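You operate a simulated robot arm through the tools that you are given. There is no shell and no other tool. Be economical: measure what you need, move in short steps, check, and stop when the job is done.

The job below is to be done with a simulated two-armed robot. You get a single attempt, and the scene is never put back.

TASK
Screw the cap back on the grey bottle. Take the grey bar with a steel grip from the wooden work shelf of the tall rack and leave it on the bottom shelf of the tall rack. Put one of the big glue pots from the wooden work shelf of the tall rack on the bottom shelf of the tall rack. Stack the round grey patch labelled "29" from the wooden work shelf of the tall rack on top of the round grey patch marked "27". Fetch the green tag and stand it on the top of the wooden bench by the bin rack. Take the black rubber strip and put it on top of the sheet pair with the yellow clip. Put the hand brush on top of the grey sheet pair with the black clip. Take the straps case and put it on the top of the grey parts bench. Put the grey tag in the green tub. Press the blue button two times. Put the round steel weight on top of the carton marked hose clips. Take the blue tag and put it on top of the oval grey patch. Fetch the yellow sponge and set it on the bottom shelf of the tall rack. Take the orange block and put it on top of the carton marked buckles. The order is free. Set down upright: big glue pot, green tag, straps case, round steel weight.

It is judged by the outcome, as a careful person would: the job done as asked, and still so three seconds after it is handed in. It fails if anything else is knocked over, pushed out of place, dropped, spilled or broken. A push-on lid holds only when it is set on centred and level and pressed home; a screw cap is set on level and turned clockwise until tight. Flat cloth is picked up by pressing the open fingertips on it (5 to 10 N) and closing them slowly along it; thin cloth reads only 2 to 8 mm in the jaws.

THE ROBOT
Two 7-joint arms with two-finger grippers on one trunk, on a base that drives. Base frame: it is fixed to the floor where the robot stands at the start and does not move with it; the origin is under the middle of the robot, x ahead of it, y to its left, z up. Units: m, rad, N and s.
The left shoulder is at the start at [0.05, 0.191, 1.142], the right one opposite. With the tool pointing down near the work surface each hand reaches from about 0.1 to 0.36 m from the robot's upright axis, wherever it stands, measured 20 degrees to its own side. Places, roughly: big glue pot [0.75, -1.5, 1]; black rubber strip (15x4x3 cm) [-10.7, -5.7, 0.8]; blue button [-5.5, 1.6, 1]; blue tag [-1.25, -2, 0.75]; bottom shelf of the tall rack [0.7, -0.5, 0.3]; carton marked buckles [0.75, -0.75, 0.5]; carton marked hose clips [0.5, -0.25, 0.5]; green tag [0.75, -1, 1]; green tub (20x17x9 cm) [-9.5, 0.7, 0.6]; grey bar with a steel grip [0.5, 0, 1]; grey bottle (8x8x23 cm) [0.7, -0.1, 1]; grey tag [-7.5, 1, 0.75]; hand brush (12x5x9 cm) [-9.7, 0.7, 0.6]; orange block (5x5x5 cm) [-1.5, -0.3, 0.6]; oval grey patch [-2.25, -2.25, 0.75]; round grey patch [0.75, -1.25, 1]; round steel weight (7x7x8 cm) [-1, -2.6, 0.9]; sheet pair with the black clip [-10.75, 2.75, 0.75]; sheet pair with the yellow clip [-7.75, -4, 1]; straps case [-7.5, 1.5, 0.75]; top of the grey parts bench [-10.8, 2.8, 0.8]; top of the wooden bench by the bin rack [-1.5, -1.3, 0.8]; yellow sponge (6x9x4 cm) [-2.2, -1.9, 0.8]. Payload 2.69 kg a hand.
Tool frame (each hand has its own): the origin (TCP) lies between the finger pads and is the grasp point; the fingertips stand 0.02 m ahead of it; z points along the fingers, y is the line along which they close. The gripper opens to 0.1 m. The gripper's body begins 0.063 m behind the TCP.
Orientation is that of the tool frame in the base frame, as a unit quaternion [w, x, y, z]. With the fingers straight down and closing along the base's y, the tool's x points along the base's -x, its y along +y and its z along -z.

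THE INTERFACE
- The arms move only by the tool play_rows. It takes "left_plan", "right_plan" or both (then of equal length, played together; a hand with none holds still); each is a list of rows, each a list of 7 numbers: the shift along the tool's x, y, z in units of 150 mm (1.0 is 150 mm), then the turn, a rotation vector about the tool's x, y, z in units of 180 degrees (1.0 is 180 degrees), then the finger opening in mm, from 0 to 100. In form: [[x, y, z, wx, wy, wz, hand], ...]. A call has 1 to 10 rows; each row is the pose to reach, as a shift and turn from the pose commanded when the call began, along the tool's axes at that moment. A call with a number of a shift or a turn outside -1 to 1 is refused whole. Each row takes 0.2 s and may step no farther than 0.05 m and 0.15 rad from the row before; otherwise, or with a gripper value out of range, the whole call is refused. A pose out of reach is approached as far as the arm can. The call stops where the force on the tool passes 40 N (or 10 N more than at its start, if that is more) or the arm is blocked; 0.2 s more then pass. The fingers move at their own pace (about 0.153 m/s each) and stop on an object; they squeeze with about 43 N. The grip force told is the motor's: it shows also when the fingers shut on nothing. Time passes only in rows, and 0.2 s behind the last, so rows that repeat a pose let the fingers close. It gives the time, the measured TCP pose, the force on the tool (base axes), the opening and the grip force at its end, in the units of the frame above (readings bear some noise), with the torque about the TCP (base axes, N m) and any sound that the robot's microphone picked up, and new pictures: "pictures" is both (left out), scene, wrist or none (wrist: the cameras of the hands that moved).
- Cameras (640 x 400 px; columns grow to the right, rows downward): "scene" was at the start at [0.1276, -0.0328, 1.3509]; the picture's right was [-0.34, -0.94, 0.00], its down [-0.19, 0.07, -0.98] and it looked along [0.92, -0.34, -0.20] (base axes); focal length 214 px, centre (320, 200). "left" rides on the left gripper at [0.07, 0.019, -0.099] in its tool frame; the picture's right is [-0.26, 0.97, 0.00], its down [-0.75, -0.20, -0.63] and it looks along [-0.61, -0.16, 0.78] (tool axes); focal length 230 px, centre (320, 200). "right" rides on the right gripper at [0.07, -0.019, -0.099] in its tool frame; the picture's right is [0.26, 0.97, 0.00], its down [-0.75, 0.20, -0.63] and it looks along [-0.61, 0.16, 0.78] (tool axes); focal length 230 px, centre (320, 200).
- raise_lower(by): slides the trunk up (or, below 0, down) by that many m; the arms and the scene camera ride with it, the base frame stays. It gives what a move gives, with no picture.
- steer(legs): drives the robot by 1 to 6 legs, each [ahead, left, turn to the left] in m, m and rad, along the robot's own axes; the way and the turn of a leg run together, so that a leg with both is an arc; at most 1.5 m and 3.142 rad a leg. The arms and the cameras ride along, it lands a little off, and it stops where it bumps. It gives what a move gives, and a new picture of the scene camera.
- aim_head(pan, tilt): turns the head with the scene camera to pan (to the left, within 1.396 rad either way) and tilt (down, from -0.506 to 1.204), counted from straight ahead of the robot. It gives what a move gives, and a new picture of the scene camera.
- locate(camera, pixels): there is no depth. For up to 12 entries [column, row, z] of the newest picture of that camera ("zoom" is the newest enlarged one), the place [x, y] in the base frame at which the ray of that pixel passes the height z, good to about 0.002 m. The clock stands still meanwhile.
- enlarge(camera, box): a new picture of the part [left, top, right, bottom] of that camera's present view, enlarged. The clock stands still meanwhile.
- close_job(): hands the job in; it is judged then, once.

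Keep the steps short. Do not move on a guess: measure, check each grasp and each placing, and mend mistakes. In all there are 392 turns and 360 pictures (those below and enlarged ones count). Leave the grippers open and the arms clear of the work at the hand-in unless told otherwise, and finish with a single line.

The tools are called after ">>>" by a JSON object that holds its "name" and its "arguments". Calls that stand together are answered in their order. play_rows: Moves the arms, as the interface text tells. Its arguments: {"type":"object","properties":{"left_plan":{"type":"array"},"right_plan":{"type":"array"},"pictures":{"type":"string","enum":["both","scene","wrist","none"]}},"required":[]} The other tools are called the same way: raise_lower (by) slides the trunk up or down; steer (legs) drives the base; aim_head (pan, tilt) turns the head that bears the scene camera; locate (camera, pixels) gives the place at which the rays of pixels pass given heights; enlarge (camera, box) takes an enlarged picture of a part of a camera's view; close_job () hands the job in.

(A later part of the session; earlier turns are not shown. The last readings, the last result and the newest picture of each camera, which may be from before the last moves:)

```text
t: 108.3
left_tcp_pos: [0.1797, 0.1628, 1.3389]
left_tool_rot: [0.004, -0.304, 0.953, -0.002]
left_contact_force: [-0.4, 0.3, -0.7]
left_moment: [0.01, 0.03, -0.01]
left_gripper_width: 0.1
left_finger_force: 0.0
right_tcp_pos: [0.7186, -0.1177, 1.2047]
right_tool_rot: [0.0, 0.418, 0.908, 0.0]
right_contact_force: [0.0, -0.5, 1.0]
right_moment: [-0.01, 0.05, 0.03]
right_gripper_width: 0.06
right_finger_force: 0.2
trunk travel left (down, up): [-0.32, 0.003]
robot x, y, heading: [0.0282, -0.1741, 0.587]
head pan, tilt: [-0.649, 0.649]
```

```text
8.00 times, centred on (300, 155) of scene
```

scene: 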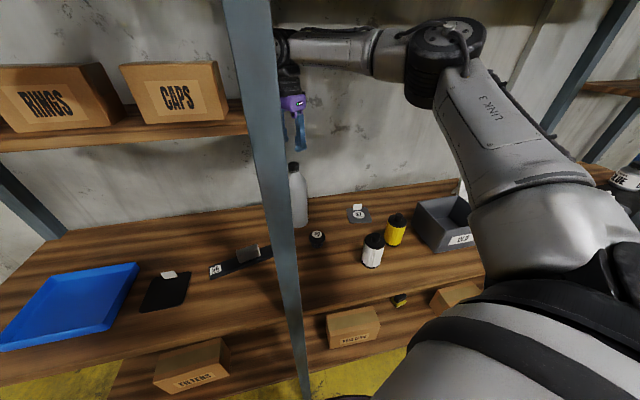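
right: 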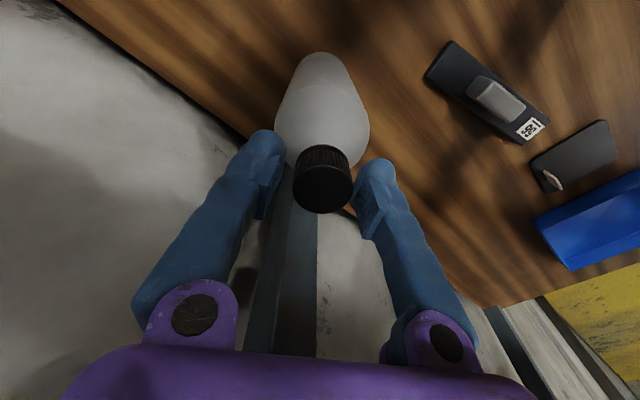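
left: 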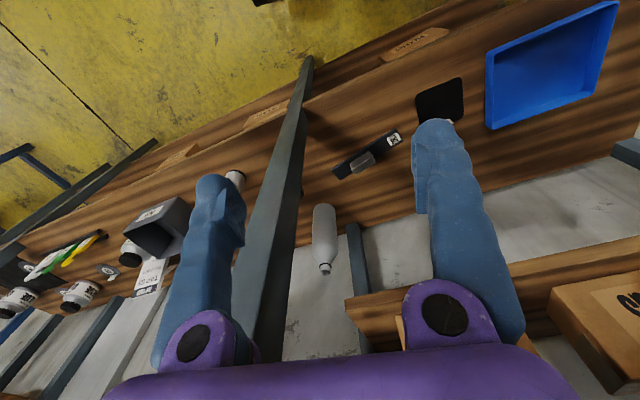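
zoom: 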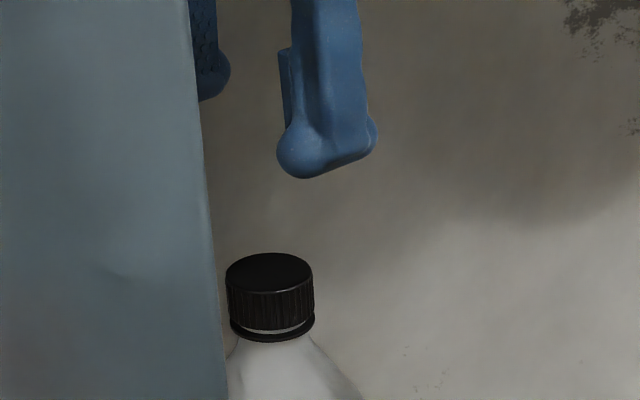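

The cap is home and tight. Next I withdraw the right hand toward -y, rotating it back to alignment.

>>> {"name": "play_rows", "arguments": {"right_plan": [[-0.08, -0.07, 0, 0, 0, -0.046, 60], [-0.16, -0.14, 0, 0, 0, -0.092, 60], [-0.24, -0.21, 0, 0, 0, -0.138, 60], [-0.32, -0.28, 0, 0, 0, -0.184, 60], [-0.4, -0.35, 0, 0, 0, -0.23, 60], [-0.48, -0.42, -0.05, 0, 0, -0.276, 60], [-0.56, -0.5, -0.1, 0, 0, -0.322, 60], [-0.64, -0.58, -0.15, 0, 0, -0.368, 60], [-0.7, -0.65, -0.2, 0, 0, -0.414, 60], [-0.7, -0.65, -0.2, 0, 0, -0.46, 60]], "pictures": "none"}}

>>> {"name": "play_rows", "arguments": {"right_plan": [[0.3, 0, 0, 0, 0, 0, 60], [0.6, 0, 0, 0, 0, 0, 60], [0.9, -0.1, 0, 0, 0, 0, 60], [1, -0.4, 0, 0, 0, 0, 60]], "pictures": "none"}}

>>> {"name": "play_rows", "arguments": {"right_plan": [[0.3, 0, 0.1, 0, 0, 0, 60], [0.6, 0, 0.2, 0, 0, 0, 60], [0.8, 0, 0.4, 0, 0, 0, 60]], "pictures": "none"}}

```text
t: 110.5
left_tcp_pos: [0.1783, 0.1631, 1.3381]
left_tool_rot: [0.002, -0.305, 0.952, -0.002]
left_contact_force: [-0.8, -0.1, -0.1]
left_moment: [0.02, 0.0, 0.01]
left_gripper_width: 0.1
left_finger_force: 0.1
right_tcp_pos: [0.7147, -0.262, 1.2336]
right_tool_rot: [0.0, -0.288, 0.958, 0.0]
right_contact_force: [0.6, -0.1, 0.9]
right_moment: [0.0, 0.0, 0.0]
right_gripper_width: 0.0601
right_finger_force: 0.0
trunk travel left (down, up): [-0.32, 0.003]
robot x, y, heading: [0.0244, -0.1766, 0.587]
head pan, tilt: [-0.649, 0.649]
```

```text
t: 111.5
left_tcp_pos: [0.1796, 0.163, 1.3396]
left_tool_rot: [0.003, -0.305, 0.952, -0.001]
left_contact_force: [-0.1, 0.4, 0.1]
left_moment: [0.02, 0.02, -0.01]
left_gripper_width: 0.1
left_finger_force: 0.1
right_tcp_pos: [0.6208, -0.3931, 1.2311]
right_tool_rot: [0.0, -0.287, 0.958, 0.001]
right_contact_force: [-0.7, 0.2, 0.0]
right_moment: [0.01, 0.02, -0.01]
right_gripper_width: 0.0602
right_finger_force: 0.0
trunk travel left (down, up): [-0.32, 0.003]
robot x, y, heading: [0.0244, -0.1771, 0.584]
head pan, tilt: [-0.649, 0.649]
```

```text
t: 112.3
left_tcp_pos: [0.1812, 0.1614, 1.3384]
left_tool_rot: [0.003, -0.304, 0.953, 0.0]
left_contact_force: [1.2, -0.4, 0.3]
left_moment: [0.05, 0.06, 0.01]
left_gripper_width: 0.1001
left_finger_force: 0.1
right_tcp_pos: [0.524, -0.4637, 1.168]
right_tool_rot: [0.0, -0.287, 0.958, 0.002]
right_contact_force: [0.6, -0.6, -0.6]
right_moment: [0.03, 0.06, -0.03]
right_gripper_width: 0.06
right_finger_force: 0.1
right hand out of reach, approached as far as the arm can: row 1
trunk travel left (down, up): [-0.32, 0.003]
robot x, y, heading: [0.0254, -0.1743, 0.586]
head pan, tilt: [-0.649, 0.649]
```

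>>> {"name": "steer", "arguments": {"legs": [[-0.104, 0.159, 0], [0, 0, -0.586], [0.14, 0.16, 0]]}}

>>> {"name": "raise_lower", "arguments": {"by": -0.1}}

>>> {"name": "aim_head", "arguments": {"pan": 0.0, "tilt": 0.8}}

```text
t: 117.6
left_tcp_pos: [0.3026, 0.2588, 1.3396]
left_tool_rot: [0.003, -0.02, 1.0, -0.002]
left_contact_force: [-0.3, 0.2, -0.4]
left_moment: [0.0, 0.02, 0.02]
left_gripper_width: 0.0999
left_finger_force: 0.0
right_tcp_pos: [0.2499, -0.4518, 1.1698]
right_tool_rot: [0.001, -0.003, 1.0, 0.0]
right_contact_force: [-0.1, -1.4, 0.2]
right_moment: [-0.01, 0.0, 0.03]
right_gripper_width: 0.06
right_finger_force: 0.0
trunk travel left (down, up): [-0.32, 0.003]
robot x, y, heading: [-0.011, 0.0581, 0.009]
head pan, tilt: [-0.649, 0.649]
```

scene: 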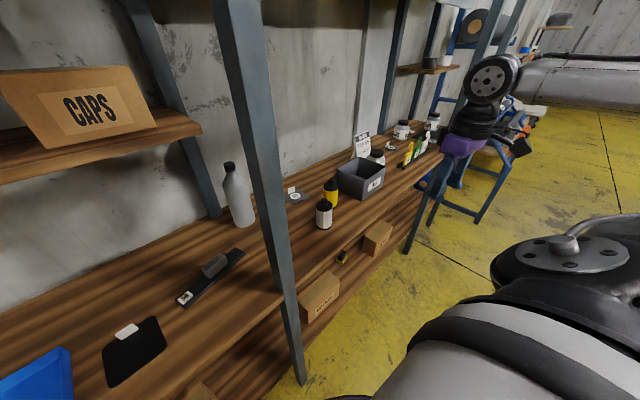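

```text
t: 118.9
left_tcp_pos: [0.3038, 0.2602, 1.239]
left_tool_rot: [0.002, -0.021, 1.0, -0.002]
left_contact_force: [0.2, 0.2, 0.2]
left_moment: [0.01, 0.03, -0.01]
left_gripper_width: 0.1
left_finger_force: 0.1
right_tcp_pos: [0.2498, -0.4537, 1.0696]
right_tool_rot: [0.001, -0.003, 1.0, 0.0]
right_contact_force: [0.3, -0.5, -0.2]
right_moment: [0.0, 0.02, 0.01]
right_gripper_width: 0.0597
right_finger_force: 0.1
trunk travel left (down, up): [-0.22, 0.103]
robot x, y, heading: [-0.0106, 0.0619, 0.012]
head pan, tilt: [-0.649, 0.649]
```

```text
t: 120.0
left_tcp_pos: [0.3037, 0.2587, 1.239]
left_tool_rot: [0.003, -0.021, 1.0, -0.001]
left_contact_force: [0.1, 0.3, -0.2]
left_moment: [-0.01, -0.01, -0.01]
left_gripper_width: 0.1002
left_finger_force: 0.1
right_tcp_pos: [0.2502, -0.453, 1.0698]
right_tool_rot: [0.001, -0.003, 1.0, 0.001]
right_contact_force: [-0.6, 0.1, 1.5]
right_moment: [0.03, -0.05, -0.01]
right_gripper_width: 0.0599
right_finger_force: 0.1
trunk travel left (down, up): [-0.22, 0.103]
robot x, y, heading: [-0.0134, 0.0588, 0.01]
head pan, tilt: [0.0, 0.799]
```

scene: 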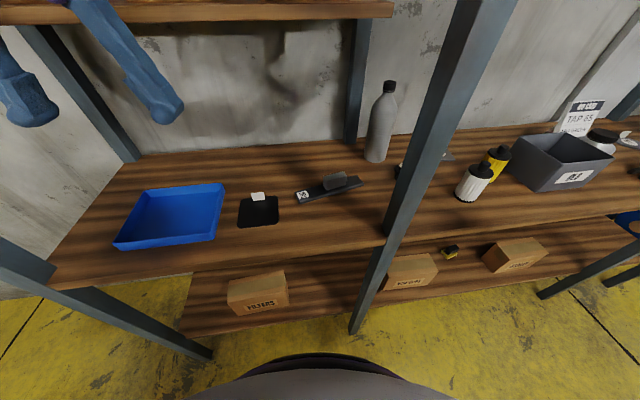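

>>> {"name": "enlarge", "arguments": {"camera": "scene", "box": [280, 150, 380, 215]}}

>>> {"name": "locate", "arguments": {"camera": "scene", "pixels": [[298, 200, 0.9], [360, 184, 0.9], [327, 190, 0.92], [347, 185, 0.92], [325, 177, 0.95], [345, 172, 0.95], [230, 312, 0.3], [287, 304, 0.3], [388, 288, 0.3], [437, 278, 0.3], [355, 332, 0.3], [190, 330, 0.3]]}}

```text
6.15 times, centred on (330, 182) of scene
```

zoom: 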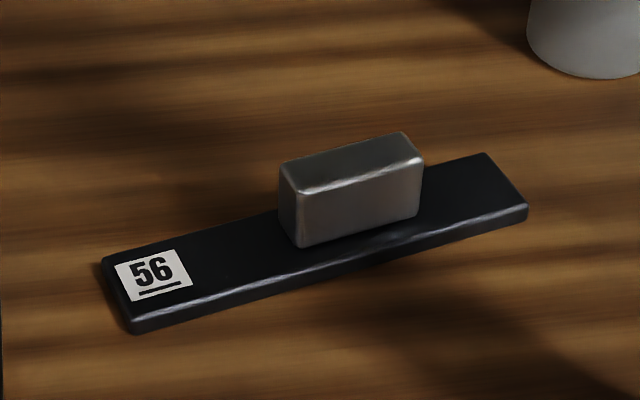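

```text
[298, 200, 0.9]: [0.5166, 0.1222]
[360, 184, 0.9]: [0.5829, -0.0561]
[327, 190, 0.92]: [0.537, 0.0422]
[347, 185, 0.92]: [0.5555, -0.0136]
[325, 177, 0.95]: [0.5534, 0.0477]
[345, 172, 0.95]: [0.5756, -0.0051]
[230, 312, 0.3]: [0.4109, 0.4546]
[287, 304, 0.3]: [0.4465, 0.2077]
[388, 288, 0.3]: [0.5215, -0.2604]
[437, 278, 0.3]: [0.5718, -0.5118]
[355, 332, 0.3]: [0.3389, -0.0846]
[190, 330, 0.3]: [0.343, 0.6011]
```

The bar runs along (0.35,-0.94) with its grip centred near [0.563,0.022]. I bring the left hand over, turning it 70° so it closes across the grip.

>>> {"name": "play_rows", "arguments": {"left_plan": [[-0.05, -0.09, 0.1, 0, 0, 0.043, 100], [-0.1, -0.18, 0.2, 0, 0, 0.086, 100], [-0.15, -0.27, 0.3, 0, 0, 0.129, 100], [-0.2, -0.36, 0.4, 0, 0, 0.172, 80], [-0.25, -0.45, 0.5, 0, 0, 0.215, 80], [-0.3, -0.54, 0.6, 0, 0, 0.258, 80], [-0.35, -0.63, 0.7, 0, 0, 0.301, 80], [-0.4, -0.72, 0.8, 0, 0, 0.344, 80], [-0.5, -0.85, 0.95, 0, 0, 0.387, 80]], "pictures": "none"}}

```text
t: 122.0
left_tcp_pos: [0.386, 0.134, 1.0946]
left_tool_rot: [0.003, 0.555, 0.832, 0.0]
left_contact_force: [-0.2, -1.3, 0.5]
left_moment: [-0.02, 0.02, 0.0]
left_gripper_width: 0.0803
left_finger_force: 0.1
right_tcp_pos: [0.2507, -0.4528, 1.0689]
right_tool_rot: [0.001, -0.002, 1.0, 0.001]
right_contact_force: [0.6, -0.7, -0.1]
right_moment: [0.02, 0.0, 0.0]
right_gripper_width: 0.0598
right_finger_force: 0.1
trunk travel left (down, up): [-0.22, 0.103]
robot x, y, heading: [-0.0087, 0.0556, 0.009]
head pan, tilt: [0.0, 0.799]
```

>>> {"name": "play_rows", "arguments": {"left_plan": [[-0.25, 0.18, 0.05, 0, 0, 0, 80], [-0.5, 0.36, 0.1, 0, 0, 0, 80], [-0.75, 0.55, 0.2, 0, 0, 0, 80], [-1, 0.75, 0.3, 0, 0, 0, 80], [-1, 0.8, 0.3, 0, 0, 0, 80]], "pictures": "wrist"}}

```text
refused: row 4 steps farther than a row can; nothing moved
```

>>> {"name": "play_rows", "arguments": {"left_plan": [[-0.22, 0.16, 0.05, 0, 0, 0, 80], [-0.44, 0.32, 0.1, 0, 0, 0, 80], [-0.66, 0.48, 0.15, 0, 0, 0, 80], [-0.86, 0.65, 0.22, 0, 0, 0, 80], [-1, 0.8, 0.3, 0, 0, 0, 80], [-1, 0.8, 0.3, 0, 0, 0, 80]], "pictures": "wrist"}}

```text
t: 123.4
left_tcp_pos: [0.5404, 0.0433, 1.0584]
left_tool_rot: [0.01, 0.558, 0.829, 0.002]
left_contact_force: [0.0, 0.1, 0.2]
left_moment: [-0.05, -0.02, -0.02]
left_gripper_width: 0.08
left_finger_force: 0.0
right_tcp_pos: [0.2386, -0.4488, 1.0747]
right_tool_rot: [0.008, -0.002, 1.0, -0.002]
right_contact_force: [-0.8, -0.3, 0.2]
right_moment: [0.02, 0.0, 0.0]
right_gripper_width: 0.0601
right_finger_force: 0.0
trunk travel left (down, up): [-0.22, 0.103]
robot x, y, heading: [-0.0103, 0.0558, 0.008]
head pan, tilt: [0.0, 0.799]
```

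left: 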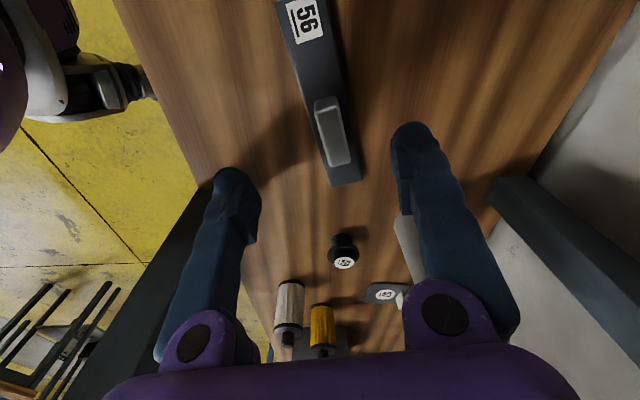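

>>> {"name": "locate", "arguments": {"camera": "left", "pixels": [[332, 132, 0.95], [323, 100, 0.95], [341, 163, 0.95], [280, 5, 0.915], [345, 184, 0.915]]}}

>>> {"name": "enlarge", "arguments": {"camera": "left", "box": [260, 60, 420, 200]}}

```text
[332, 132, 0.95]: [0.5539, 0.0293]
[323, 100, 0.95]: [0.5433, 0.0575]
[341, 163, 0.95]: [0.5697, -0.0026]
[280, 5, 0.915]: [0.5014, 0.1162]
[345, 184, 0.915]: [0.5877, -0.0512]
```

```text
2.86 times, centred on (340, 130) of left
```

zoom: 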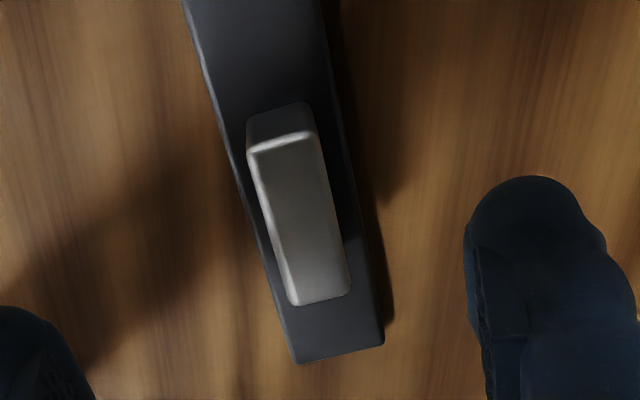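

>>> {"name": "play_rows", "arguments": {"left_plan": [[-0.08, 0.03, 0.2, 0, 0, 0, 80], [-0.153, 0.055, 0.4, 0, 0, 0, 80], [-0.153, 0.055, 0.6, 0, 0, 0, 80], [-0.153, 0.055, 0.6, 0, 0, 0, 80]], "pictures": "wrist"}}

```text
t: 124.4
left_tcp_pos: [0.5705, 0.0232, 0.9661]
left_tool_rot: [0.003, 0.554, 0.832, -0.001]
left_contact_force: [-0.9, -1.0, 1.1]
left_moment: [-0.03, -0.03, 0.01]
left_gripper_width: 0.0799
left_finger_force: 0.1
right_tcp_pos: [0.2486, -0.453, 1.0699]
right_tool_rot: [0.002, -0.002, 1.0, 0.0]
right_contact_force: [-1.4, -0.6, 0.5]
right_moment: [-0.01, -0.04, 0.01]
right_gripper_width: 0.0601
right_finger_force: 0.1
trunk travel left (down, up): [-0.22, 0.103]
robot x, y, heading: [-0.0136, 0.0602, 0.007]
head pan, tilt: [0.0, 0.799]
```

left: 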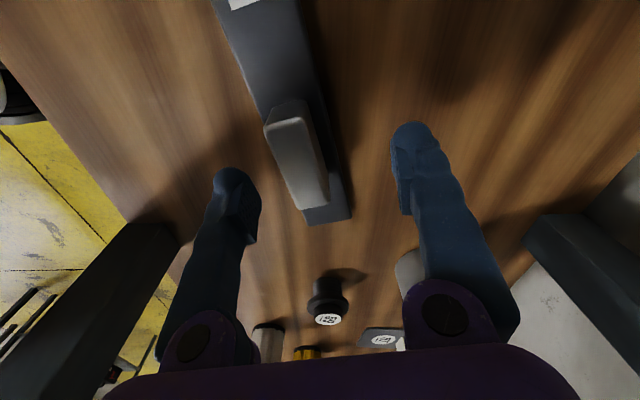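

>>> {"name": "locate", "arguments": {"camera": "left", "pixels": [[299, 166, 0.95], [286, 126, 0.95], [311, 203, 0.95]]}}

```text
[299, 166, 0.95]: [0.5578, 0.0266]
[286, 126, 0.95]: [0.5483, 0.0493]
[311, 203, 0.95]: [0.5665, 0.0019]
```

>>> {"name": "play_rows", "arguments": {"left_plan": [[0.05, -0.069, 0, 0, 0, 0, 80], [0.05, -0.069, 0.1, 0, 0, 0, 80], [0.05, -0.069, 0.18, 0, 0, 0, 80], [0.05, -0.069, 0.18, 0, 0, 0, 50], [0.05, -0.069, 0.18, 0, 0, 0, 15], [0.05, -0.069, 0.18, 0, 0, 0, 15]], "pictures": "wrist"}}

```text
t: 125.8
left_tcp_pos: [0.5575, 0.0276, 0.9372]
left_tool_rot: [0.004, 0.554, 0.832, 0.0]
left_contact_force: [0.3, -0.1, -0.4]
left_moment: [-0.06, -0.08, 0.04]
left_gripper_width: 0.0228
left_finger_force: 43.2
right_tcp_pos: [0.2494, -0.4529, 1.0693]
right_tool_rot: [0.001, -0.002, 1.0, -0.001]
right_contact_force: [-0.2, -0.7, -0.3]
right_moment: [-0.03, -0.03, 0.03]
right_gripper_width: 0.0601
right_finger_force: 0.1
trunk travel left (down, up): [-0.22, 0.103]
robot x, y, heading: [-0.0117, 0.0529, 0.008]
head pan, tilt: [0.0, 0.799]
```

left: 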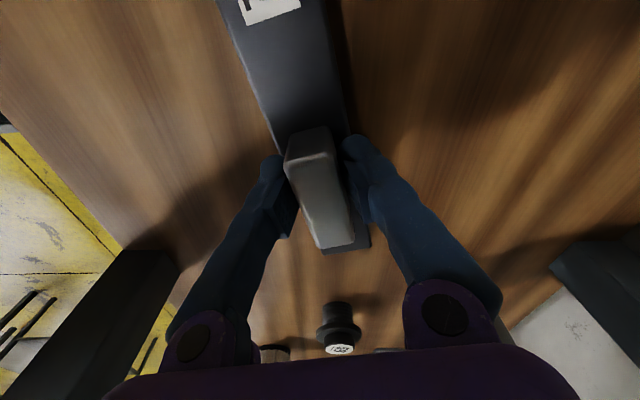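

Gripped (22.8 mm). I lift 0.1 m, shift left 0.08 m away from the post, check, then back the base off.

>>> {"name": "play_rows", "arguments": {"left_plan": [[0, 0, -0.1, 0, 0, 0, 15], [0, 0, -0.35, 0, 0, 0, 15], [0.1, 0.04, -0.6, 0, 0, 0, 15], [0.3, 0.12, -0.65, 0, 0, 0, 15], [0.5, 0.21, -0.65, 0, 0, 0, 15], [0.5, 0.21, -0.65, 0, 0, 0, 15]], "pictures": "scene"}}

```text
t: 127.2
left_tcp_pos: [0.5575, 0.1069, 1.0291]
left_tool_rot: [-0.003, 0.556, 0.831, 0.001]
left_contact_force: [0.1, -0.1, -0.5]
left_moment: [-0.04, 0.0, 0.01]
left_gripper_width: 0.0225
left_finger_force: 43.0
right_tcp_pos: [0.2509, -0.4566, 1.0671]
right_tool_rot: [-0.001, -0.002, 1.0, 0.002]
right_contact_force: [0.0, 0.0, 0.0]
right_moment: [0.01, -0.02, 0.0]
right_gripper_width: 0.0602
right_finger_force: 0.1
trunk travel left (down, up): [-0.22, 0.103]
robot x, y, heading: [-0.0109, 0.0565, 0.01]
head pan, tilt: [0.0, 0.799]
```

scene: 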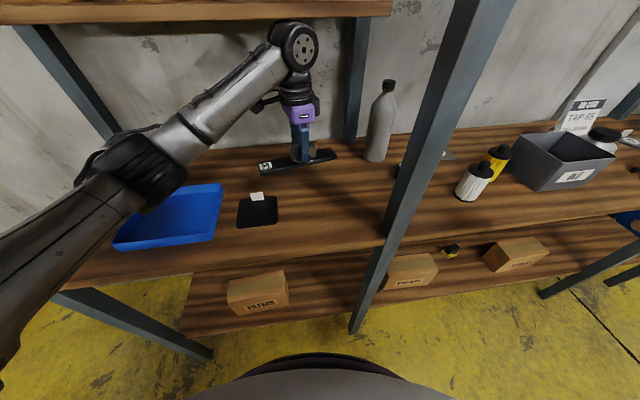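

The bar is clear. I retract the arm 0.08 m, back the base 0.26 m, and lower the trunk fully.

>>> {"name": "play_rows", "arguments": {"left_plan": [[0.1, -0.25, 0, 0, 0, 0, 15], [0.2, -0.49, 0, 0, 0, 0, 15]], "pictures": "none"}}

>>> {"name": "steer", "arguments": {"legs": [[-0.27, 0, 0]]}}

>>> {"name": "raise_lower", "arguments": {"by": -0.22}}

```text
t: 127.8
left_tcp_pos: [0.4792, 0.1089, 1.0352]
left_tool_rot: [0.004, 0.553, 0.833, -0.001]
left_contact_force: [0.2, -0.3, -1.8]
left_moment: [0.0, 0.01, 0.01]
left_gripper_width: 0.0228
left_finger_force: 42.7
right_tcp_pos: [0.25, -0.4518, 1.0684]
right_tool_rot: [0.001, -0.003, 1.0, 0.0]
right_contact_force: [-0.8, -0.3, 0.3]
right_moment: [-0.01, 0.06, -0.03]
right_gripper_width: 0.0596
right_finger_force: 0.1
trunk travel left (down, up): [-0.22, 0.103]
robot x, y, heading: [-0.0116, 0.0575, 0.01]
head pan, tilt: [0.0, 0.799]
```

```text
t: 129.6
left_tcp_pos: [0.2193, 0.1052, 1.0352]
left_tool_rot: [0.003, 0.555, 0.832, -0.001]
left_contact_force: [-0.6, 0.0, -1.4]
left_moment: [-0.02, 0.01, 0.0]
left_gripper_width: 0.0227
left_finger_force: 42.7
right_tcp_pos: [-0.0118, -0.4542, 1.0709]
right_tool_rot: [0.002, -0.001, 1.0, 0.001]
right_contact_force: [0.0, 0.2, 0.0]
right_moment: [0.04, -0.02, 0.02]
right_gripper_width: 0.0603
right_finger_force: 0.0
trunk travel left (down, up): [-0.22, 0.103]
robot x, y, heading: [-0.266, 0.0568, 0.004]
head pan, tilt: [0.0, 0.799]
```

scene: 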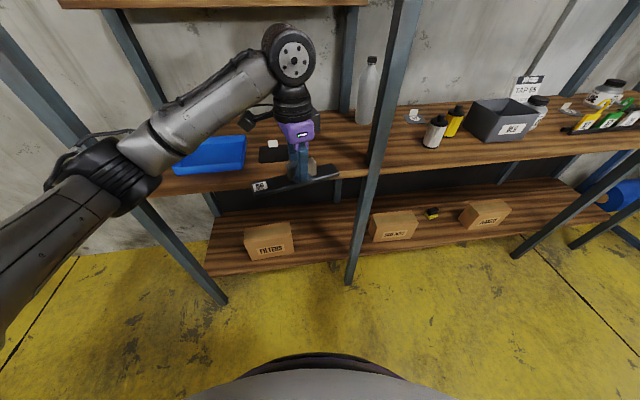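

```text
t: 132.0
left_tcp_pos: [0.2204, 0.1052, 0.8144]
left_tool_rot: [0.003, 0.555, 0.832, -0.001]
left_contact_force: [-0.4, 0.7, -0.6]
left_moment: [0.03, 0.0, 0.04]
left_gripper_width: 0.0228
left_finger_force: 43.1
right_tcp_pos: [-0.0105, -0.4546, 0.8499]
right_tool_rot: [0.0, -0.001, 1.0, 0.0]
right_contact_force: [0.2, -0.2, 0.1]
right_moment: [0.01, 0.02, 0.02]
right_gripper_width: 0.0601
right_finger_force: 0.1
trunk travel left (down, up): [0.0, 0.323]
robot x, y, heading: [-0.2713, 0.0523, 0.004]
head pan, tilt: [0.0, 0.799]
```

I lower the hand in front of the shelf by 0.3 m and look at clearance.

>>> {"name": "play_rows", "arguments": {"left_plan": [[0, 0, 0.3, 0, 0, 0, 15], [0, 0, 0.6, 0, 0, 0, 15], [0, 0, 0.9, 0, 0, 0, 15], [0, 0, 1, 0, 0, 0, 15]], "pictures": "none"}}

>>> {"name": "play_rows", "arguments": {"left_plan": [[0, 0, 0.3, 0, 0, 0, 15], [0, 0, 0.6, 0, 0, 0, 15], [0, 0, 0.9, 0, 0, 0, 15], [0, 0, 1, 0, 0, 0, 15]], "pictures": "both"}}

```text
t: 133.0
left_tcp_pos: [0.2192, 0.1027, 0.6633]
left_tool_rot: [0.004, 0.555, 0.832, 0.0]
left_contact_force: [-0.3, -0.2, -1.6]
left_moment: [-0.04, -0.03, 0.03]
left_gripper_width: 0.0227
left_finger_force: 43.5
right_tcp_pos: [-0.0115, -0.456, 0.8497]
right_tool_rot: [0.001, -0.001, 1.0, 0.0]
right_contact_force: [0.0, -0.2, 0.1]
right_moment: [0.03, 0.02, 0.02]
right_gripper_width: 0.06
right_finger_force: 0.1
trunk travel left (down, up): [0.0, 0.323]
robot x, y, heading: [-0.2675, 0.0585, 0.009]
head pan, tilt: [0.0, 0.799]
```

```text
t: 134.0
left_tcp_pos: [0.2188, 0.103, 0.5135]
left_tool_rot: [0.003, 0.555, 0.832, 0.0]
left_contact_force: [0.1, 0.4, -2.9]
left_moment: [-0.02, -0.01, 0.01]
left_gripper_width: 0.0224
left_finger_force: 43.0
right_tcp_pos: [-0.0123, -0.4542, 0.8489]
right_tool_rot: [0.001, -0.002, 1.0, 0.0]
right_contact_force: [-0.9, 0.4, -1.2]
right_moment: [0.03, -0.02, 0.01]
right_gripper_width: 0.06
right_finger_force: 0.0
trunk travel left (down, up): [0.0, 0.323]
robot x, y, heading: [-0.2726, 0.0563, 0.003]
head pan, tilt: [0.0, 0.799]
```

scene: 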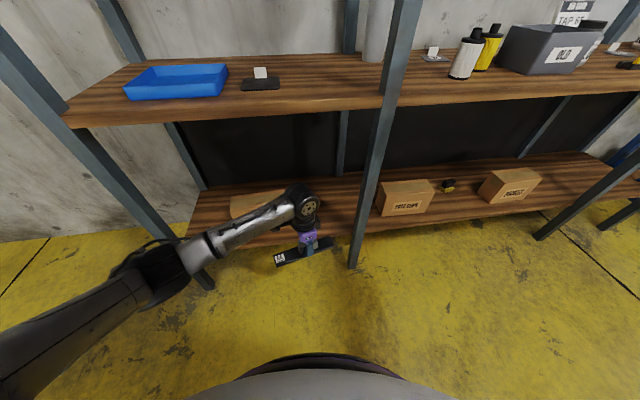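
left: 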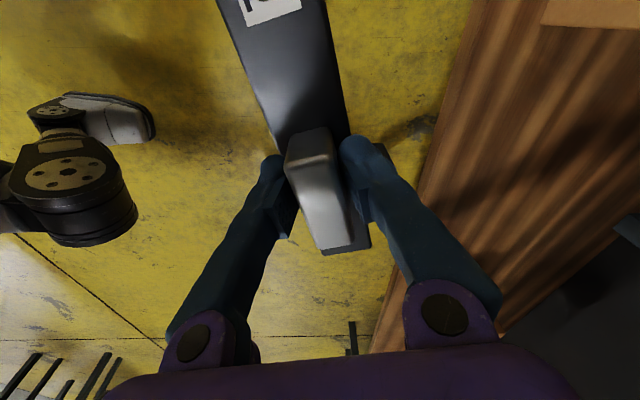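

>>> {"name": "locate", "arguments": {"camera": "scene", "pixels": [[165, 268, 0.8], [165, 268, 0.7], [165, 268, 0.6], [205, 285, 0.0], [95, 150, 0.86], [352, 262, 0.0], [270, 243, 0.3], [230, 215, 0.3], [380, 213, 0.3], [430, 208, 0.3]]}}

>>> {"name": "locate", "arguments": {"camera": "left", "pixels": [[425, 190, 0.3], [550, 28, 0.3], [550, 28, 0.32], [550, 28, 0.28]]}}

```text
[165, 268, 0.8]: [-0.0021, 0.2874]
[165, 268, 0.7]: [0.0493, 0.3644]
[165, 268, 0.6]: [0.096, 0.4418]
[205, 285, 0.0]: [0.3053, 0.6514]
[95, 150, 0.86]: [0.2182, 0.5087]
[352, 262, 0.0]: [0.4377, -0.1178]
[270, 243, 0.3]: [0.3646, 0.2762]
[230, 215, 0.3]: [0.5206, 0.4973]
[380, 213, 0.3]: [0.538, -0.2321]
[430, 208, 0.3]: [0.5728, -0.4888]
```

```text
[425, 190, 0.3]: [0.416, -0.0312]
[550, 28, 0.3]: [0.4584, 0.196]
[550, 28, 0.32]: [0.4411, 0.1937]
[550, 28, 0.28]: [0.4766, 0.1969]
```

Elbow is clear of the left post. I shift the bar 0.048 m right and down to z 0.42, then drive ahead 0.25 m under the work shelf.

>>> {"name": "play_rows", "arguments": {"left_plan": [[-0.15, -0.06, 0.2, 0, 0, 0, 15], [-0.3, -0.12, 0.4, 0, 0, 0, 15], [-0.3, -0.12, 0.6, 0, 0, 0, 15]], "pictures": "none"}}

>>> {"name": "steer", "arguments": {"legs": [[0.25, 0, 0]]}}

>>> {"name": "play_rows", "arguments": {"left_plan": [[0, 0, 0, 0, 0, 0, 15]], "pictures": "wrist"}}

```text
t: 134.8
left_tcp_pos: [0.2203, 0.0547, 0.425]
left_tool_rot: [0.004, 0.555, 0.832, 0.0]
left_contact_force: [-0.7, -0.7, -2.5]
left_moment: [-0.02, 0.01, -0.02]
left_gripper_width: 0.0227
left_finger_force: 42.6
right_tcp_pos: [-0.0118, -0.456, 0.8505]
right_tool_rot: [0.001, -0.003, 1.0, 0.0]
right_contact_force: [0.4, -0.4, 0.2]
right_moment: [-0.02, 0.01, 0.02]
right_gripper_width: 0.06
right_finger_force: 0.1
trunk travel left (down, up): [0.0, 0.323]
robot x, y, heading: [-0.2736, 0.0562, 0.004]
head pan, tilt: [0.0, 0.799]
```

```text
t: 136.6
left_tcp_pos: [0.4676, 0.055, 0.4246]
left_tool_rot: [0.003, 0.556, 0.831, 0.0]
left_contact_force: [0.2, 1.2, -1.1]
left_moment: [0.03, -0.01, 0.01]
left_gripper_width: 0.0225
left_finger_force: 43.3
right_tcp_pos: [0.2332, -0.4549, 0.8498]
right_tool_rot: [0.001, 0.001, 1.0, -0.001]
right_contact_force: [0.5, 0.2, 0.5]
right_moment: [-0.02, -0.01, 0.0]
right_gripper_width: 0.0601
right_finger_force: 0.1
trunk travel left (down, up): [0.0, 0.323]
robot x, y, heading: [-0.026, 0.0591, 0.003]
head pan, tilt: [0.0, 0.799]
```

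scene: 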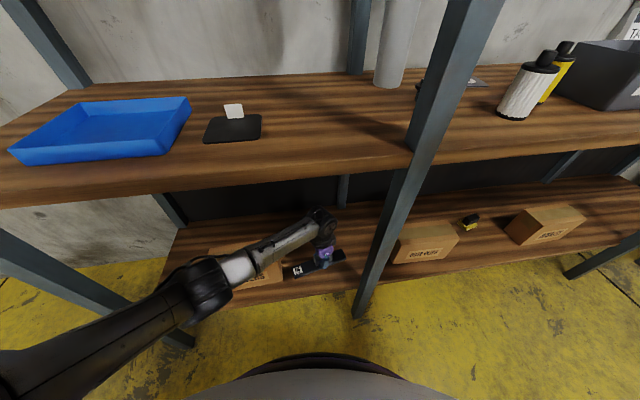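

```text
t: 137.0
left_tcp_pos: [0.4685, 0.0547, 0.4241]
left_tool_rot: [0.002, 0.557, 0.831, -0.001]
left_contact_force: [0.5, -1.0, -1.3]
left_moment: [-0.02, -0.01, -0.02]
left_gripper_width: 0.0226
left_finger_force: 43.0
right_tcp_pos: [0.2324, -0.4553, 0.8496]
right_tool_rot: [0.001, 0.001, 1.0, 0.0]
right_contact_force: [-0.1, -0.4, 0.4]
right_moment: [-0.01, -0.01, -0.03]
right_gripper_width: 0.0599
right_finger_force: 0.1
trunk travel left (down, up): [0.0, 0.323]
robot x, y, heading: [-0.0243, 0.0563, -0.001]
head pan, tilt: [0.0, 0.799]
```

left: 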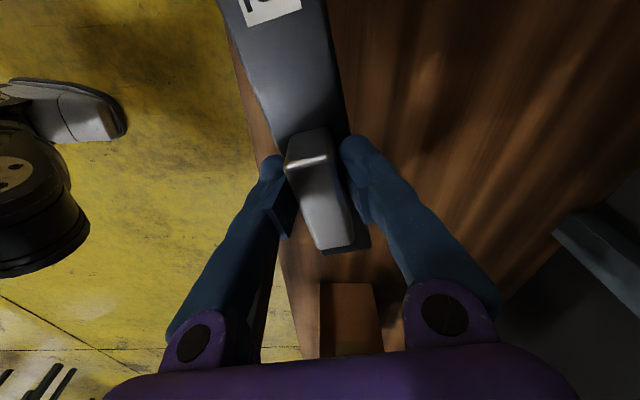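

The bar is over the shelf but near its front edge; I drive 0.04 m more, then lower until contact.

>>> {"name": "steer", "arguments": {"legs": [[0.04, 0, 0]]}}

>>> {"name": "play_rows", "arguments": {"left_plan": [[0, 0, 0.15, 0, 0, 0, 15], [0, 0, 0.3, 0, 0, 0, 15], [0, 0, 0.4, 0, 0, 0, 15], [0, 0, 0.5, 0, 0, 0, 15]], "pictures": "none"}}

```text
t: 137.8
left_tcp_pos: [0.508, 0.0538, 0.4243]
left_tool_rot: [0.003, 0.557, 0.831, 0.0]
left_contact_force: [0.4, -0.5, -2.2]
left_moment: [0.02, 0.04, 0.01]
left_gripper_width: 0.0226
left_finger_force: 43.2
right_tcp_pos: [0.2716, -0.4548, 0.849]
right_tool_rot: [0.001, 0.001, 1.0, 0.001]
right_contact_force: [-0.2, -0.3, 0.8]
right_moment: [0.01, 0.0, 0.0]
right_gripper_width: 0.0598
right_finger_force: 0.1
trunk travel left (down, up): [0.0, 0.323]
robot x, y, heading: [0.014, 0.055, -0.001]
head pan, tilt: [0.0, 0.799]
```

scene: 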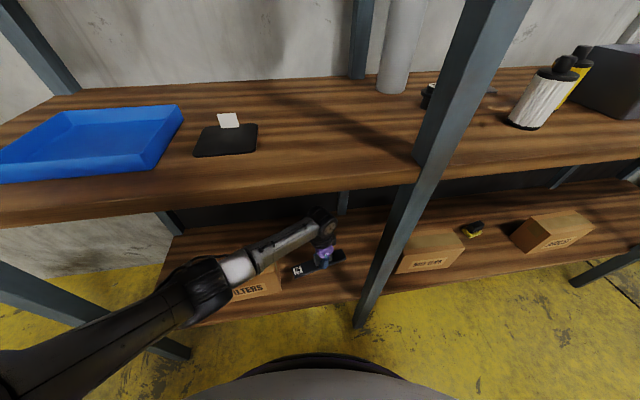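

```text
t: 139.1
left_tcp_pos: [0.5316, 0.1104, 0.3455]
left_tool_rot: [-0.005, 0.536, 0.844, 0.03]
left_contact_force: [-3.2, -0.3, 14.3]
left_moment: [0.13, 0.35, -0.15]
left_gripper_width: 0.0227
left_finger_force: 42.8
right_tcp_pos: [0.2708, -0.4558, 0.8498]
right_tool_rot: [0.001, 0.001, 1.0, 0.001]
right_contact_force: [-0.1, 0.0, 0.8]
right_moment: [0.0, -0.03, 0.03]
right_gripper_width: 0.0602
right_finger_force: 0.1
trunk travel left (down, up): [0.0, 0.323]
robot x, y, heading: [0.015, 0.0553, 0.005]
head pan, tilt: [0.0, 0.799]
stopped in row 4 (left hand): the arm was blocked; the commanded pose is now the measured one
```

The hand swerved to y 0.11 and was blocked; I look.

>>> {"name": "play_rows", "arguments": {"left_plan": [[0, 0, 0, 0, 0, 0, 15]], "pictures": "both"}}

```text
t: 139.4
left_tcp_pos: [0.5318, 0.1119, 0.3444]
left_tool_rot: [-0.005, 0.535, 0.844, 0.03]
left_contact_force: [-3.6, 0.4, 18.6]
left_moment: [0.21, 0.25, -0.27]
left_gripper_width: 0.0226
left_finger_force: 43.4
right_tcp_pos: [0.2709, -0.456, 0.8496]
right_tool_rot: [0.002, 0.001, 1.0, 0.0]
right_contact_force: [1.4, -0.1, 0.0]
right_moment: [0.0, 0.02, -0.02]
right_gripper_width: 0.06
right_finger_force: 0.1
trunk travel left (down, up): [0.0, 0.323]
robot x, y, heading: [0.0164, 0.0579, 0.003]
head pan, tilt: [0.0, 0.799]
```

scene: 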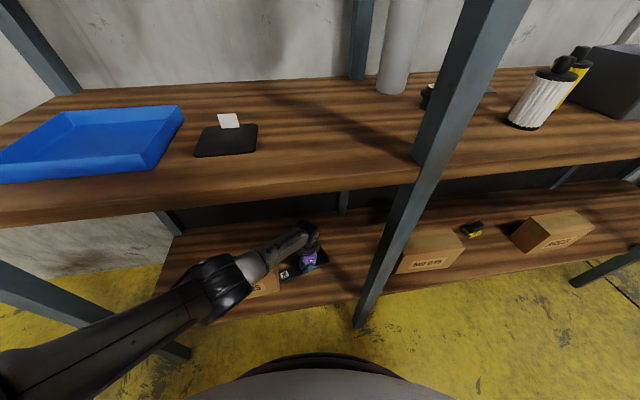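
left: 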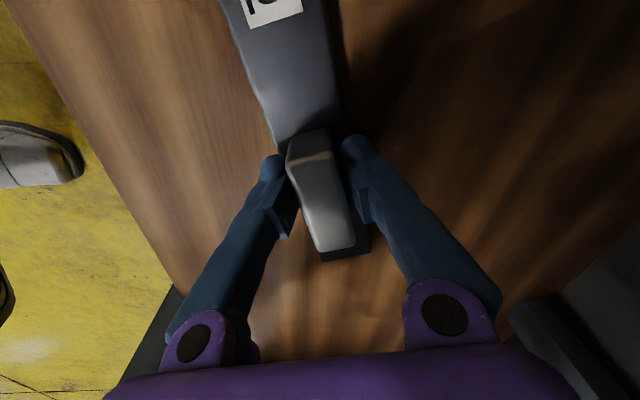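

The forearm is close to the FILTERS carton. I lift 40 mm, level the tool and shift back right.

>>> {"name": "play_rows", "arguments": {"left_plan": [[0, 0, -0.1, 0.005, -0.005, 0, 15], [-0.05, -0.02, -0.3, 0.0144, -0.0129, 0, 15], [-0.2, -0.1, -0.4, 0.0144, -0.0129, 0, 15], [-0.35, -0.18, -0.45, 0.0144, -0.0129, 0, 15], [-0.35, -0.18, -0.45, 0.0144, -0.0129, 0, 15]], "pictures": "both"}}

>>> {"name": "enlarge", "arguments": {"camera": "scene", "box": [160, 180, 440, 340]}}

```text
t: 140.8
left_tcp_pos: [0.5396, 0.0911, 0.3985]
left_tool_rot: [-0.012, 0.52, 0.854, 0.02]
left_contact_force: [0.3, 0.7, -2.0]
left_moment: [-0.01, 0.01, -0.03]
left_gripper_width: 0.0228
left_finger_force: 42.9
right_tcp_pos: [0.2719, -0.4556, 0.8498]
right_tool_rot: [0.002, 0.001, 1.0, 0.0]
right_contact_force: [-0.5, 0.4, 0.3]
right_moment: [0.0, -0.01, 0.01]
right_gripper_width: 0.0599
right_finger_force: 0.1
trunk travel left (down, up): [0.0, 0.323]
robot x, y, heading: [0.0139, 0.0585, 0.001]
head pan, tilt: [0.0, 0.799]
stopped in row 5 (left hand): the arm was blocked; the commanded pose is now the measured one
```

scene: 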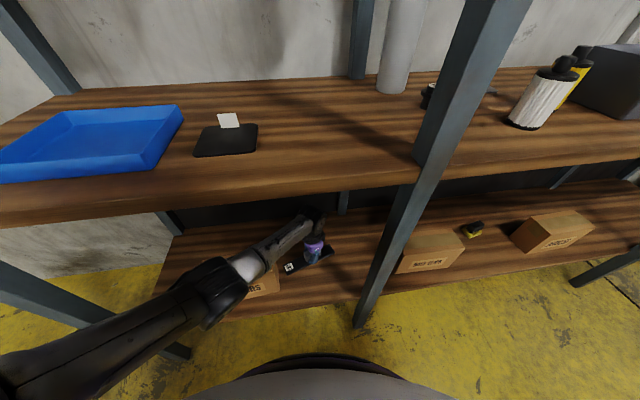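
left: 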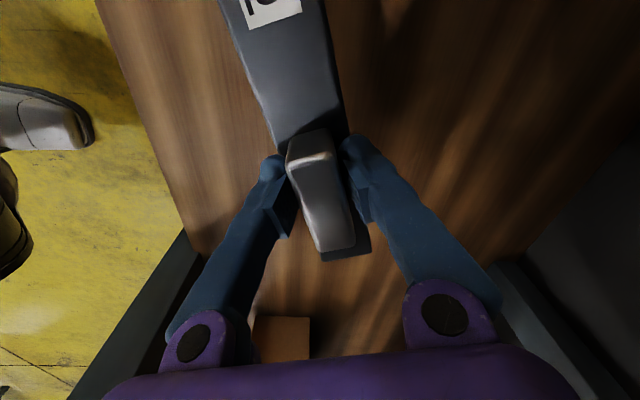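

```text
2.29 times, centred on (300, 260) of scene
```

zoom: 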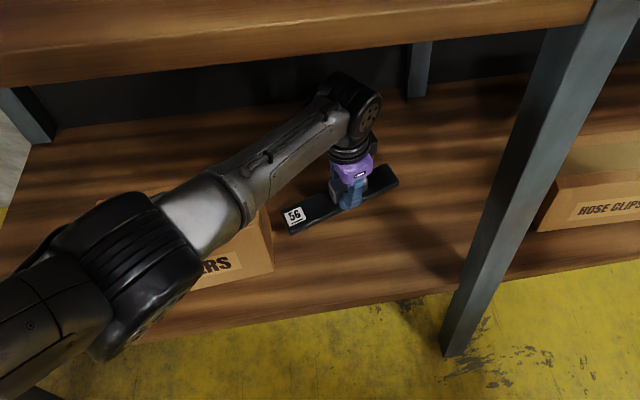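

The wrist seems at a joint limit, with the bar clear of FILTERS (gap right of the carton). I lower here until the bar rests, then check.

>>> {"name": "play_rows", "arguments": {"left_plan": [[0, 0, 0.1, 0, 0, 0, 15], [0, 0, 0.2, 0, 0, 0, 15], [0, 0, 0.3, 0, 0, 0, 15], [0, 0, 0.36, 0, 0, 0, 15]], "pictures": "both"}}

>>> {"name": "enlarge", "arguments": {"camera": "scene", "box": [160, 180, 440, 340]}}

```text
t: 141.8
left_tcp_pos: [0.5313, 0.0948, 0.3486]
left_tool_rot: [-0.012, 0.519, 0.854, 0.017]
left_contact_force: [-0.1, -0.1, -2.2]
left_moment: [-0.01, 0.03, -0.04]
left_gripper_width: 0.0227
left_finger_force: 43.3
left hand out of reach, approached as far as the arm can: row 3, 4
right_tcp_pos: [0.2726, -0.4549, 0.8496]
right_tool_rot: [0.001, 0.0, 1.0, 0.0]
right_contact_force: [-0.3, -0.1, -0.1]
right_moment: [0.0, 0.01, 0.02]
right_gripper_width: 0.0601
right_finger_force: 0.1
trunk travel left (down, up): [0.0, 0.323]
robot x, y, heading: [0.0175, 0.059, -0.0]
head pan, tilt: [0.0, 0.799]
```

scene: 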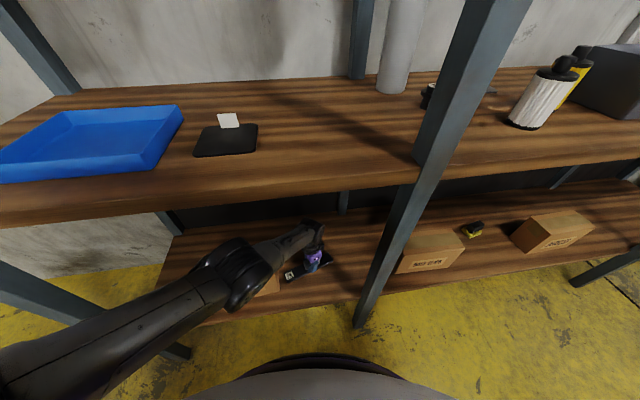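
left: 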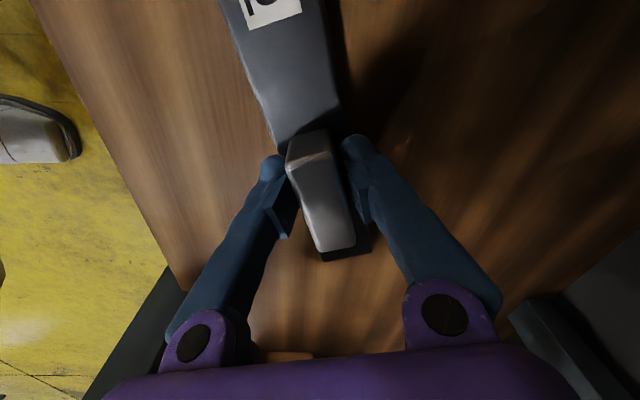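

```text
2.29 times, centred on (300, 260) of scene
```

zoom: 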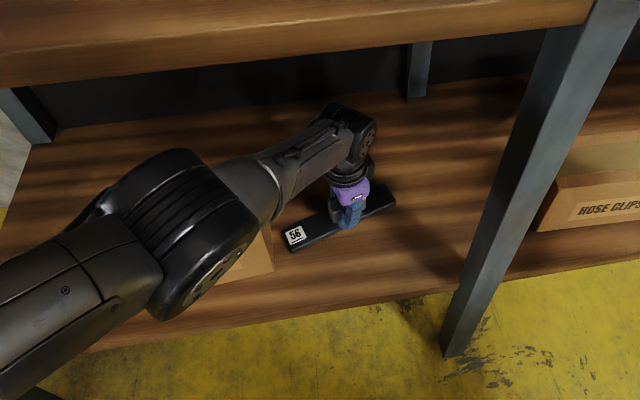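

At the reach limit, ~1 cm above the shelf. I pull back 50 mm toward the robot and lower again.

>>> {"name": "play_rows", "arguments": {"left_plan": [[0.05, -0.1, -0.03, 0, 0, 0, 15], [0.1, -0.2, -0.03, 0, 0, 0, 15], [0.154, -0.295, -0.03, 0, 0, 0, 15], [0.154, -0.295, 0.03, 0, 0, 0, 15], [0.154, -0.295, 0.06, 0, 0, 0, 15], [0.154, -0.295, 0.08, 0, 0, 0, 15], [0.154, -0.295, 0.1, 0, 0, 0, 15]], "pictures": "both"}}

```text
t: 143.2
left_tcp_pos: [0.5013, 0.129, 0.344]
left_tool_rot: [-0.006, 0.509, 0.859, 0.042]
left_contact_force: [-7.0, -4.6, 26.2]
left_moment: [0.4, 0.55, 0.07]
left_gripper_width: 0.0226
left_finger_force: 43.0
right_tcp_pos: [0.2705, -0.4556, 0.8495]
right_tool_rot: [0.003, 0.001, 1.0, 0.0]
right_contact_force: [-1.1, 0.6, -0.5]
right_moment: [0.04, -0.05, 0.01]
right_gripper_width: 0.0601
right_finger_force: 0.0
trunk travel left (down, up): [0.0, 0.323]
robot x, y, heading: [0.0152, 0.0557, -0.002]
head pan, tilt: [0.0, 0.799]
stopped in row 6 (left hand): the force on the tool passed its limit at 42 N (the readings are from after the stop); the commanded pose is now the measured one
```

scene: 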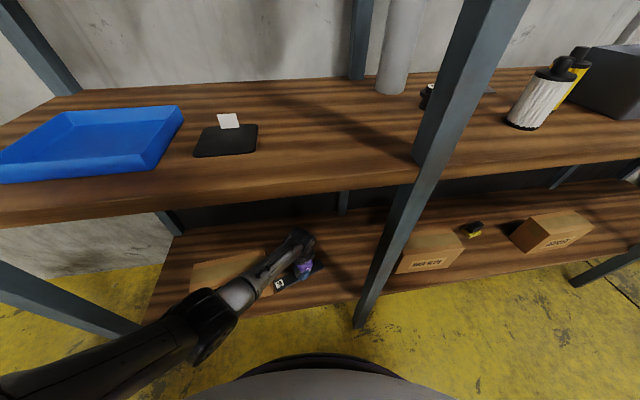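
left: 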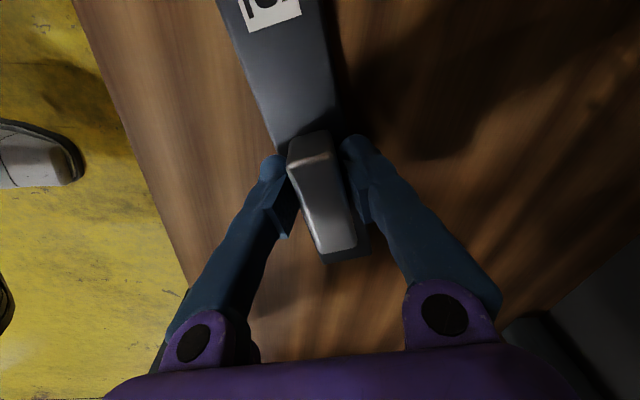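

>>> {"name": "enlarge", "arguments": {"camera": "scene", "box": [160, 200, 380, 340]}}

```text
2.86 times, centred on (270, 270) of scene
```

zoom: 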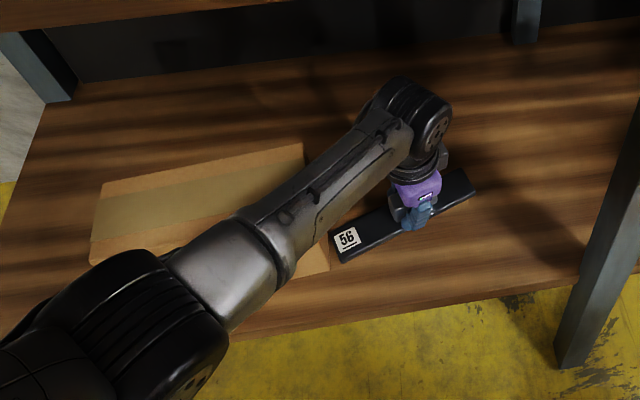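

The bar's left end nearly touches the FILTERS carton. I raise via the trunk 0.05, shift the base 0.06 right, and check.

>>> {"name": "raise_lower", "arguments": {"by": 0.06}}

>>> {"name": "steer", "arguments": {"legs": [[0, -0.06, 0]]}}

>>> {"name": "enlarge", "arguments": {"camera": "scene", "box": [160, 200, 380, 340]}}

```text
t: 144.2
left_tcp_pos: [0.5021, 0.1283, 0.4023]
left_tool_rot: [-0.008, 0.509, 0.86, 0.042]
left_contact_force: [0.4, 0.7, -0.9]
left_moment: [-0.03, 0.0, 0.05]
left_gripper_width: 0.0224
left_finger_force: 43.0
right_tcp_pos: [0.2713, -0.4558, 0.9084]
right_tool_rot: [0.001, 0.0, 1.0, -0.001]
right_contact_force: [-1.2, -0.1, -1.1]
right_moment: [0.02, -0.01, -0.02]
right_gripper_width: 0.0598
right_finger_force: 0.0
trunk travel left (down, up): [-0.06, 0.263]
robot x, y, heading: [0.0161, 0.0551, -0.003]
head pan, tilt: [0.0, 0.799]
```

```text
t: 145.4
left_tcp_pos: [0.5017, 0.0719, 0.4017]
left_tool_rot: [-0.008, 0.509, 0.86, 0.042]
left_contact_force: [-0.3, 0.1, -1.5]
left_moment: [0.03, 0.02, -0.02]
left_gripper_width: 0.0228
left_finger_force: 43.1
right_tcp_pos: [0.2723, -0.5149, 0.9093]
right_tool_rot: [0.001, 0.0, 1.0, 0.0]
right_contact_force: [-0.6, 0.2, 0.1]
right_moment: [0.02, -0.01, 0.02]
right_gripper_width: 0.0601
right_finger_force: 0.0
trunk travel left (down, up): [-0.06, 0.263]
robot x, y, heading: [0.0147, -0.002, 0.008]
head pan, tilt: [0.0, 0.799]
```

scene: 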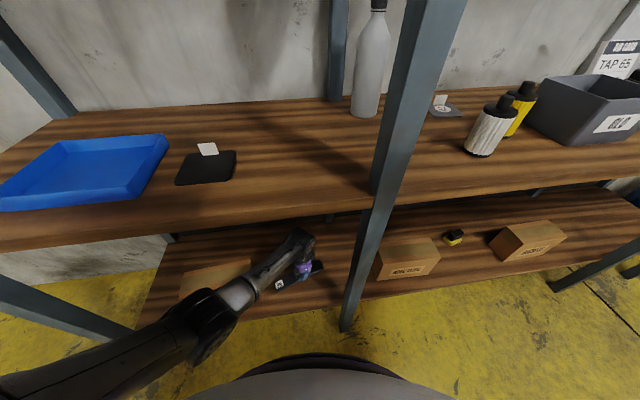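

```text
2.86 times, centred on (270, 270) of scene
```

zoom: 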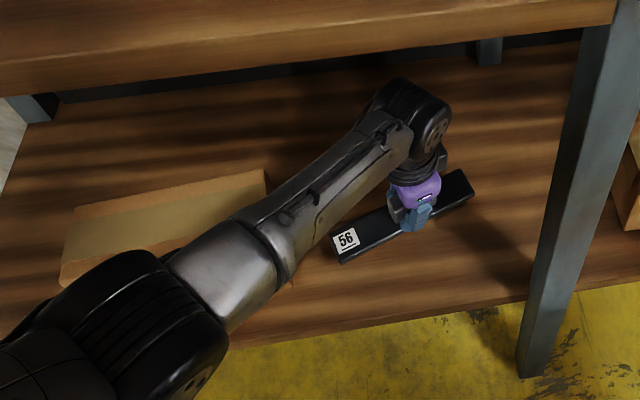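

I level the tool and lower by trunk.

>>> {"name": "play_rows", "arguments": {"left_plan": [[0, 0, 0, 0.0204, -0.0178, 0, 15], [0, 0, 0, 0.0204, -0.0178, 0, 15]], "pictures": "none"}}

>>> {"name": "raise_lower", "arguments": {"by": -0.05}}

```text
t: 146.0
left_tcp_pos: [0.5028, 0.0721, 0.3998]
left_tool_rot: [-0.001, 0.508, 0.861, 0.0]
left_contact_force: [0.3, -0.5, -1.3]
left_moment: [0.04, -0.02, -0.05]
left_gripper_width: 0.0228
left_finger_force: 43.1
right_tcp_pos: [0.2712, -0.5126, 0.9099]
right_tool_rot: [0.001, 0.0, 1.0, 0.0]
right_contact_force: [0.2, 0.0, -0.3]
right_moment: [0.01, 0.01, 0.04]
right_gripper_width: 0.0603
right_finger_force: 0.1
trunk travel left (down, up): [-0.06, 0.263]
robot x, y, heading: [0.0203, 0.0004, 0.0]
head pan, tilt: [0.0, 0.799]
```

```text
t: 146.9
left_tcp_pos: [0.5021, 0.0713, 0.3519]
left_tool_rot: [0.0, 0.508, 0.861, 0.0]
left_contact_force: [0.2, -0.4, -2.2]
left_moment: [0.02, 0.05, -0.02]
left_gripper_width: 0.0229
left_finger_force: 42.4
right_tcp_pos: [0.2723, -0.5135, 0.8594]
right_tool_rot: [0.001, 0.0, 1.0, 0.0]
right_contact_force: [0.0, -0.4, -1.2]
right_moment: [0.02, 0.0, 0.01]
right_gripper_width: 0.0599
right_finger_force: 0.0
trunk travel left (down, up): [-0.01, 0.313]
robot x, y, heading: [0.0133, -0.0028, 0.003]
head pan, tilt: [0.0, 0.799]
```

>>> {"name": "raise_lower", "arguments": {"by": -0.01}}

>>> {"name": "play_rows", "arguments": {"left_plan": [[0, 0, 0.015, 0, 0, 0, 15], [0, 0, 0.03, 0, 0, 0, 15], [0, 0, 0.045, 0, 0, 0, 15]], "pictures": "none"}}

```text
t: 147.5
left_tcp_pos: [0.502, 0.0715, 0.3442]
left_tool_rot: [0.001, 0.509, 0.861, 0.0]
left_contact_force: [-5.2, -1.5, 22.4]
left_moment: [0.65, 0.51, 0.34]
left_gripper_width: 0.0226
left_finger_force: 43.2
right_tcp_pos: [0.2726, -0.5133, 0.8504]
right_tool_rot: [0.001, 0.0, 1.0, -0.001]
right_contact_force: [0.6, 0.6, 0.4]
right_moment: [0.0, -0.02, 0.01]
right_gripper_width: 0.0601
right_finger_force: 0.0
trunk travel left (down, up): [0.0, 0.323]
robot x, y, heading: [0.0143, -0.0015, 0.005]
head pan, tilt: [0.0, 0.799]
```

```text
t: 147.9
left_tcp_pos: [0.5035, 0.0682, 0.3442]
left_tool_rot: [0.003, 0.509, 0.861, -0.001]
left_contact_force: [-4.7, 1.4, 19.0]
left_moment: [0.85, 0.58, 0.26]
left_gripper_width: 0.0227
left_finger_force: 43.2
right_tcp_pos: [0.2725, -0.5145, 0.8498]
right_tool_rot: [0.002, 0.001, 1.0, 0.0]
right_contact_force: [-0.1, -0.3, 0.6]
right_moment: [-0.01, 0.02, -0.01]
right_gripper_width: 0.0597
right_finger_force: 0.0
trunk travel left (down, up): [0.0, 0.323]
robot x, y, heading: [0.0176, -0.0032, 0.002]
head pan, tilt: [0.0, 0.799]
stopped in row 1 (left hand): the force on the tool passed its limit at 42 N (the readings are from after the stop); the commanded pose is now the measured one
```

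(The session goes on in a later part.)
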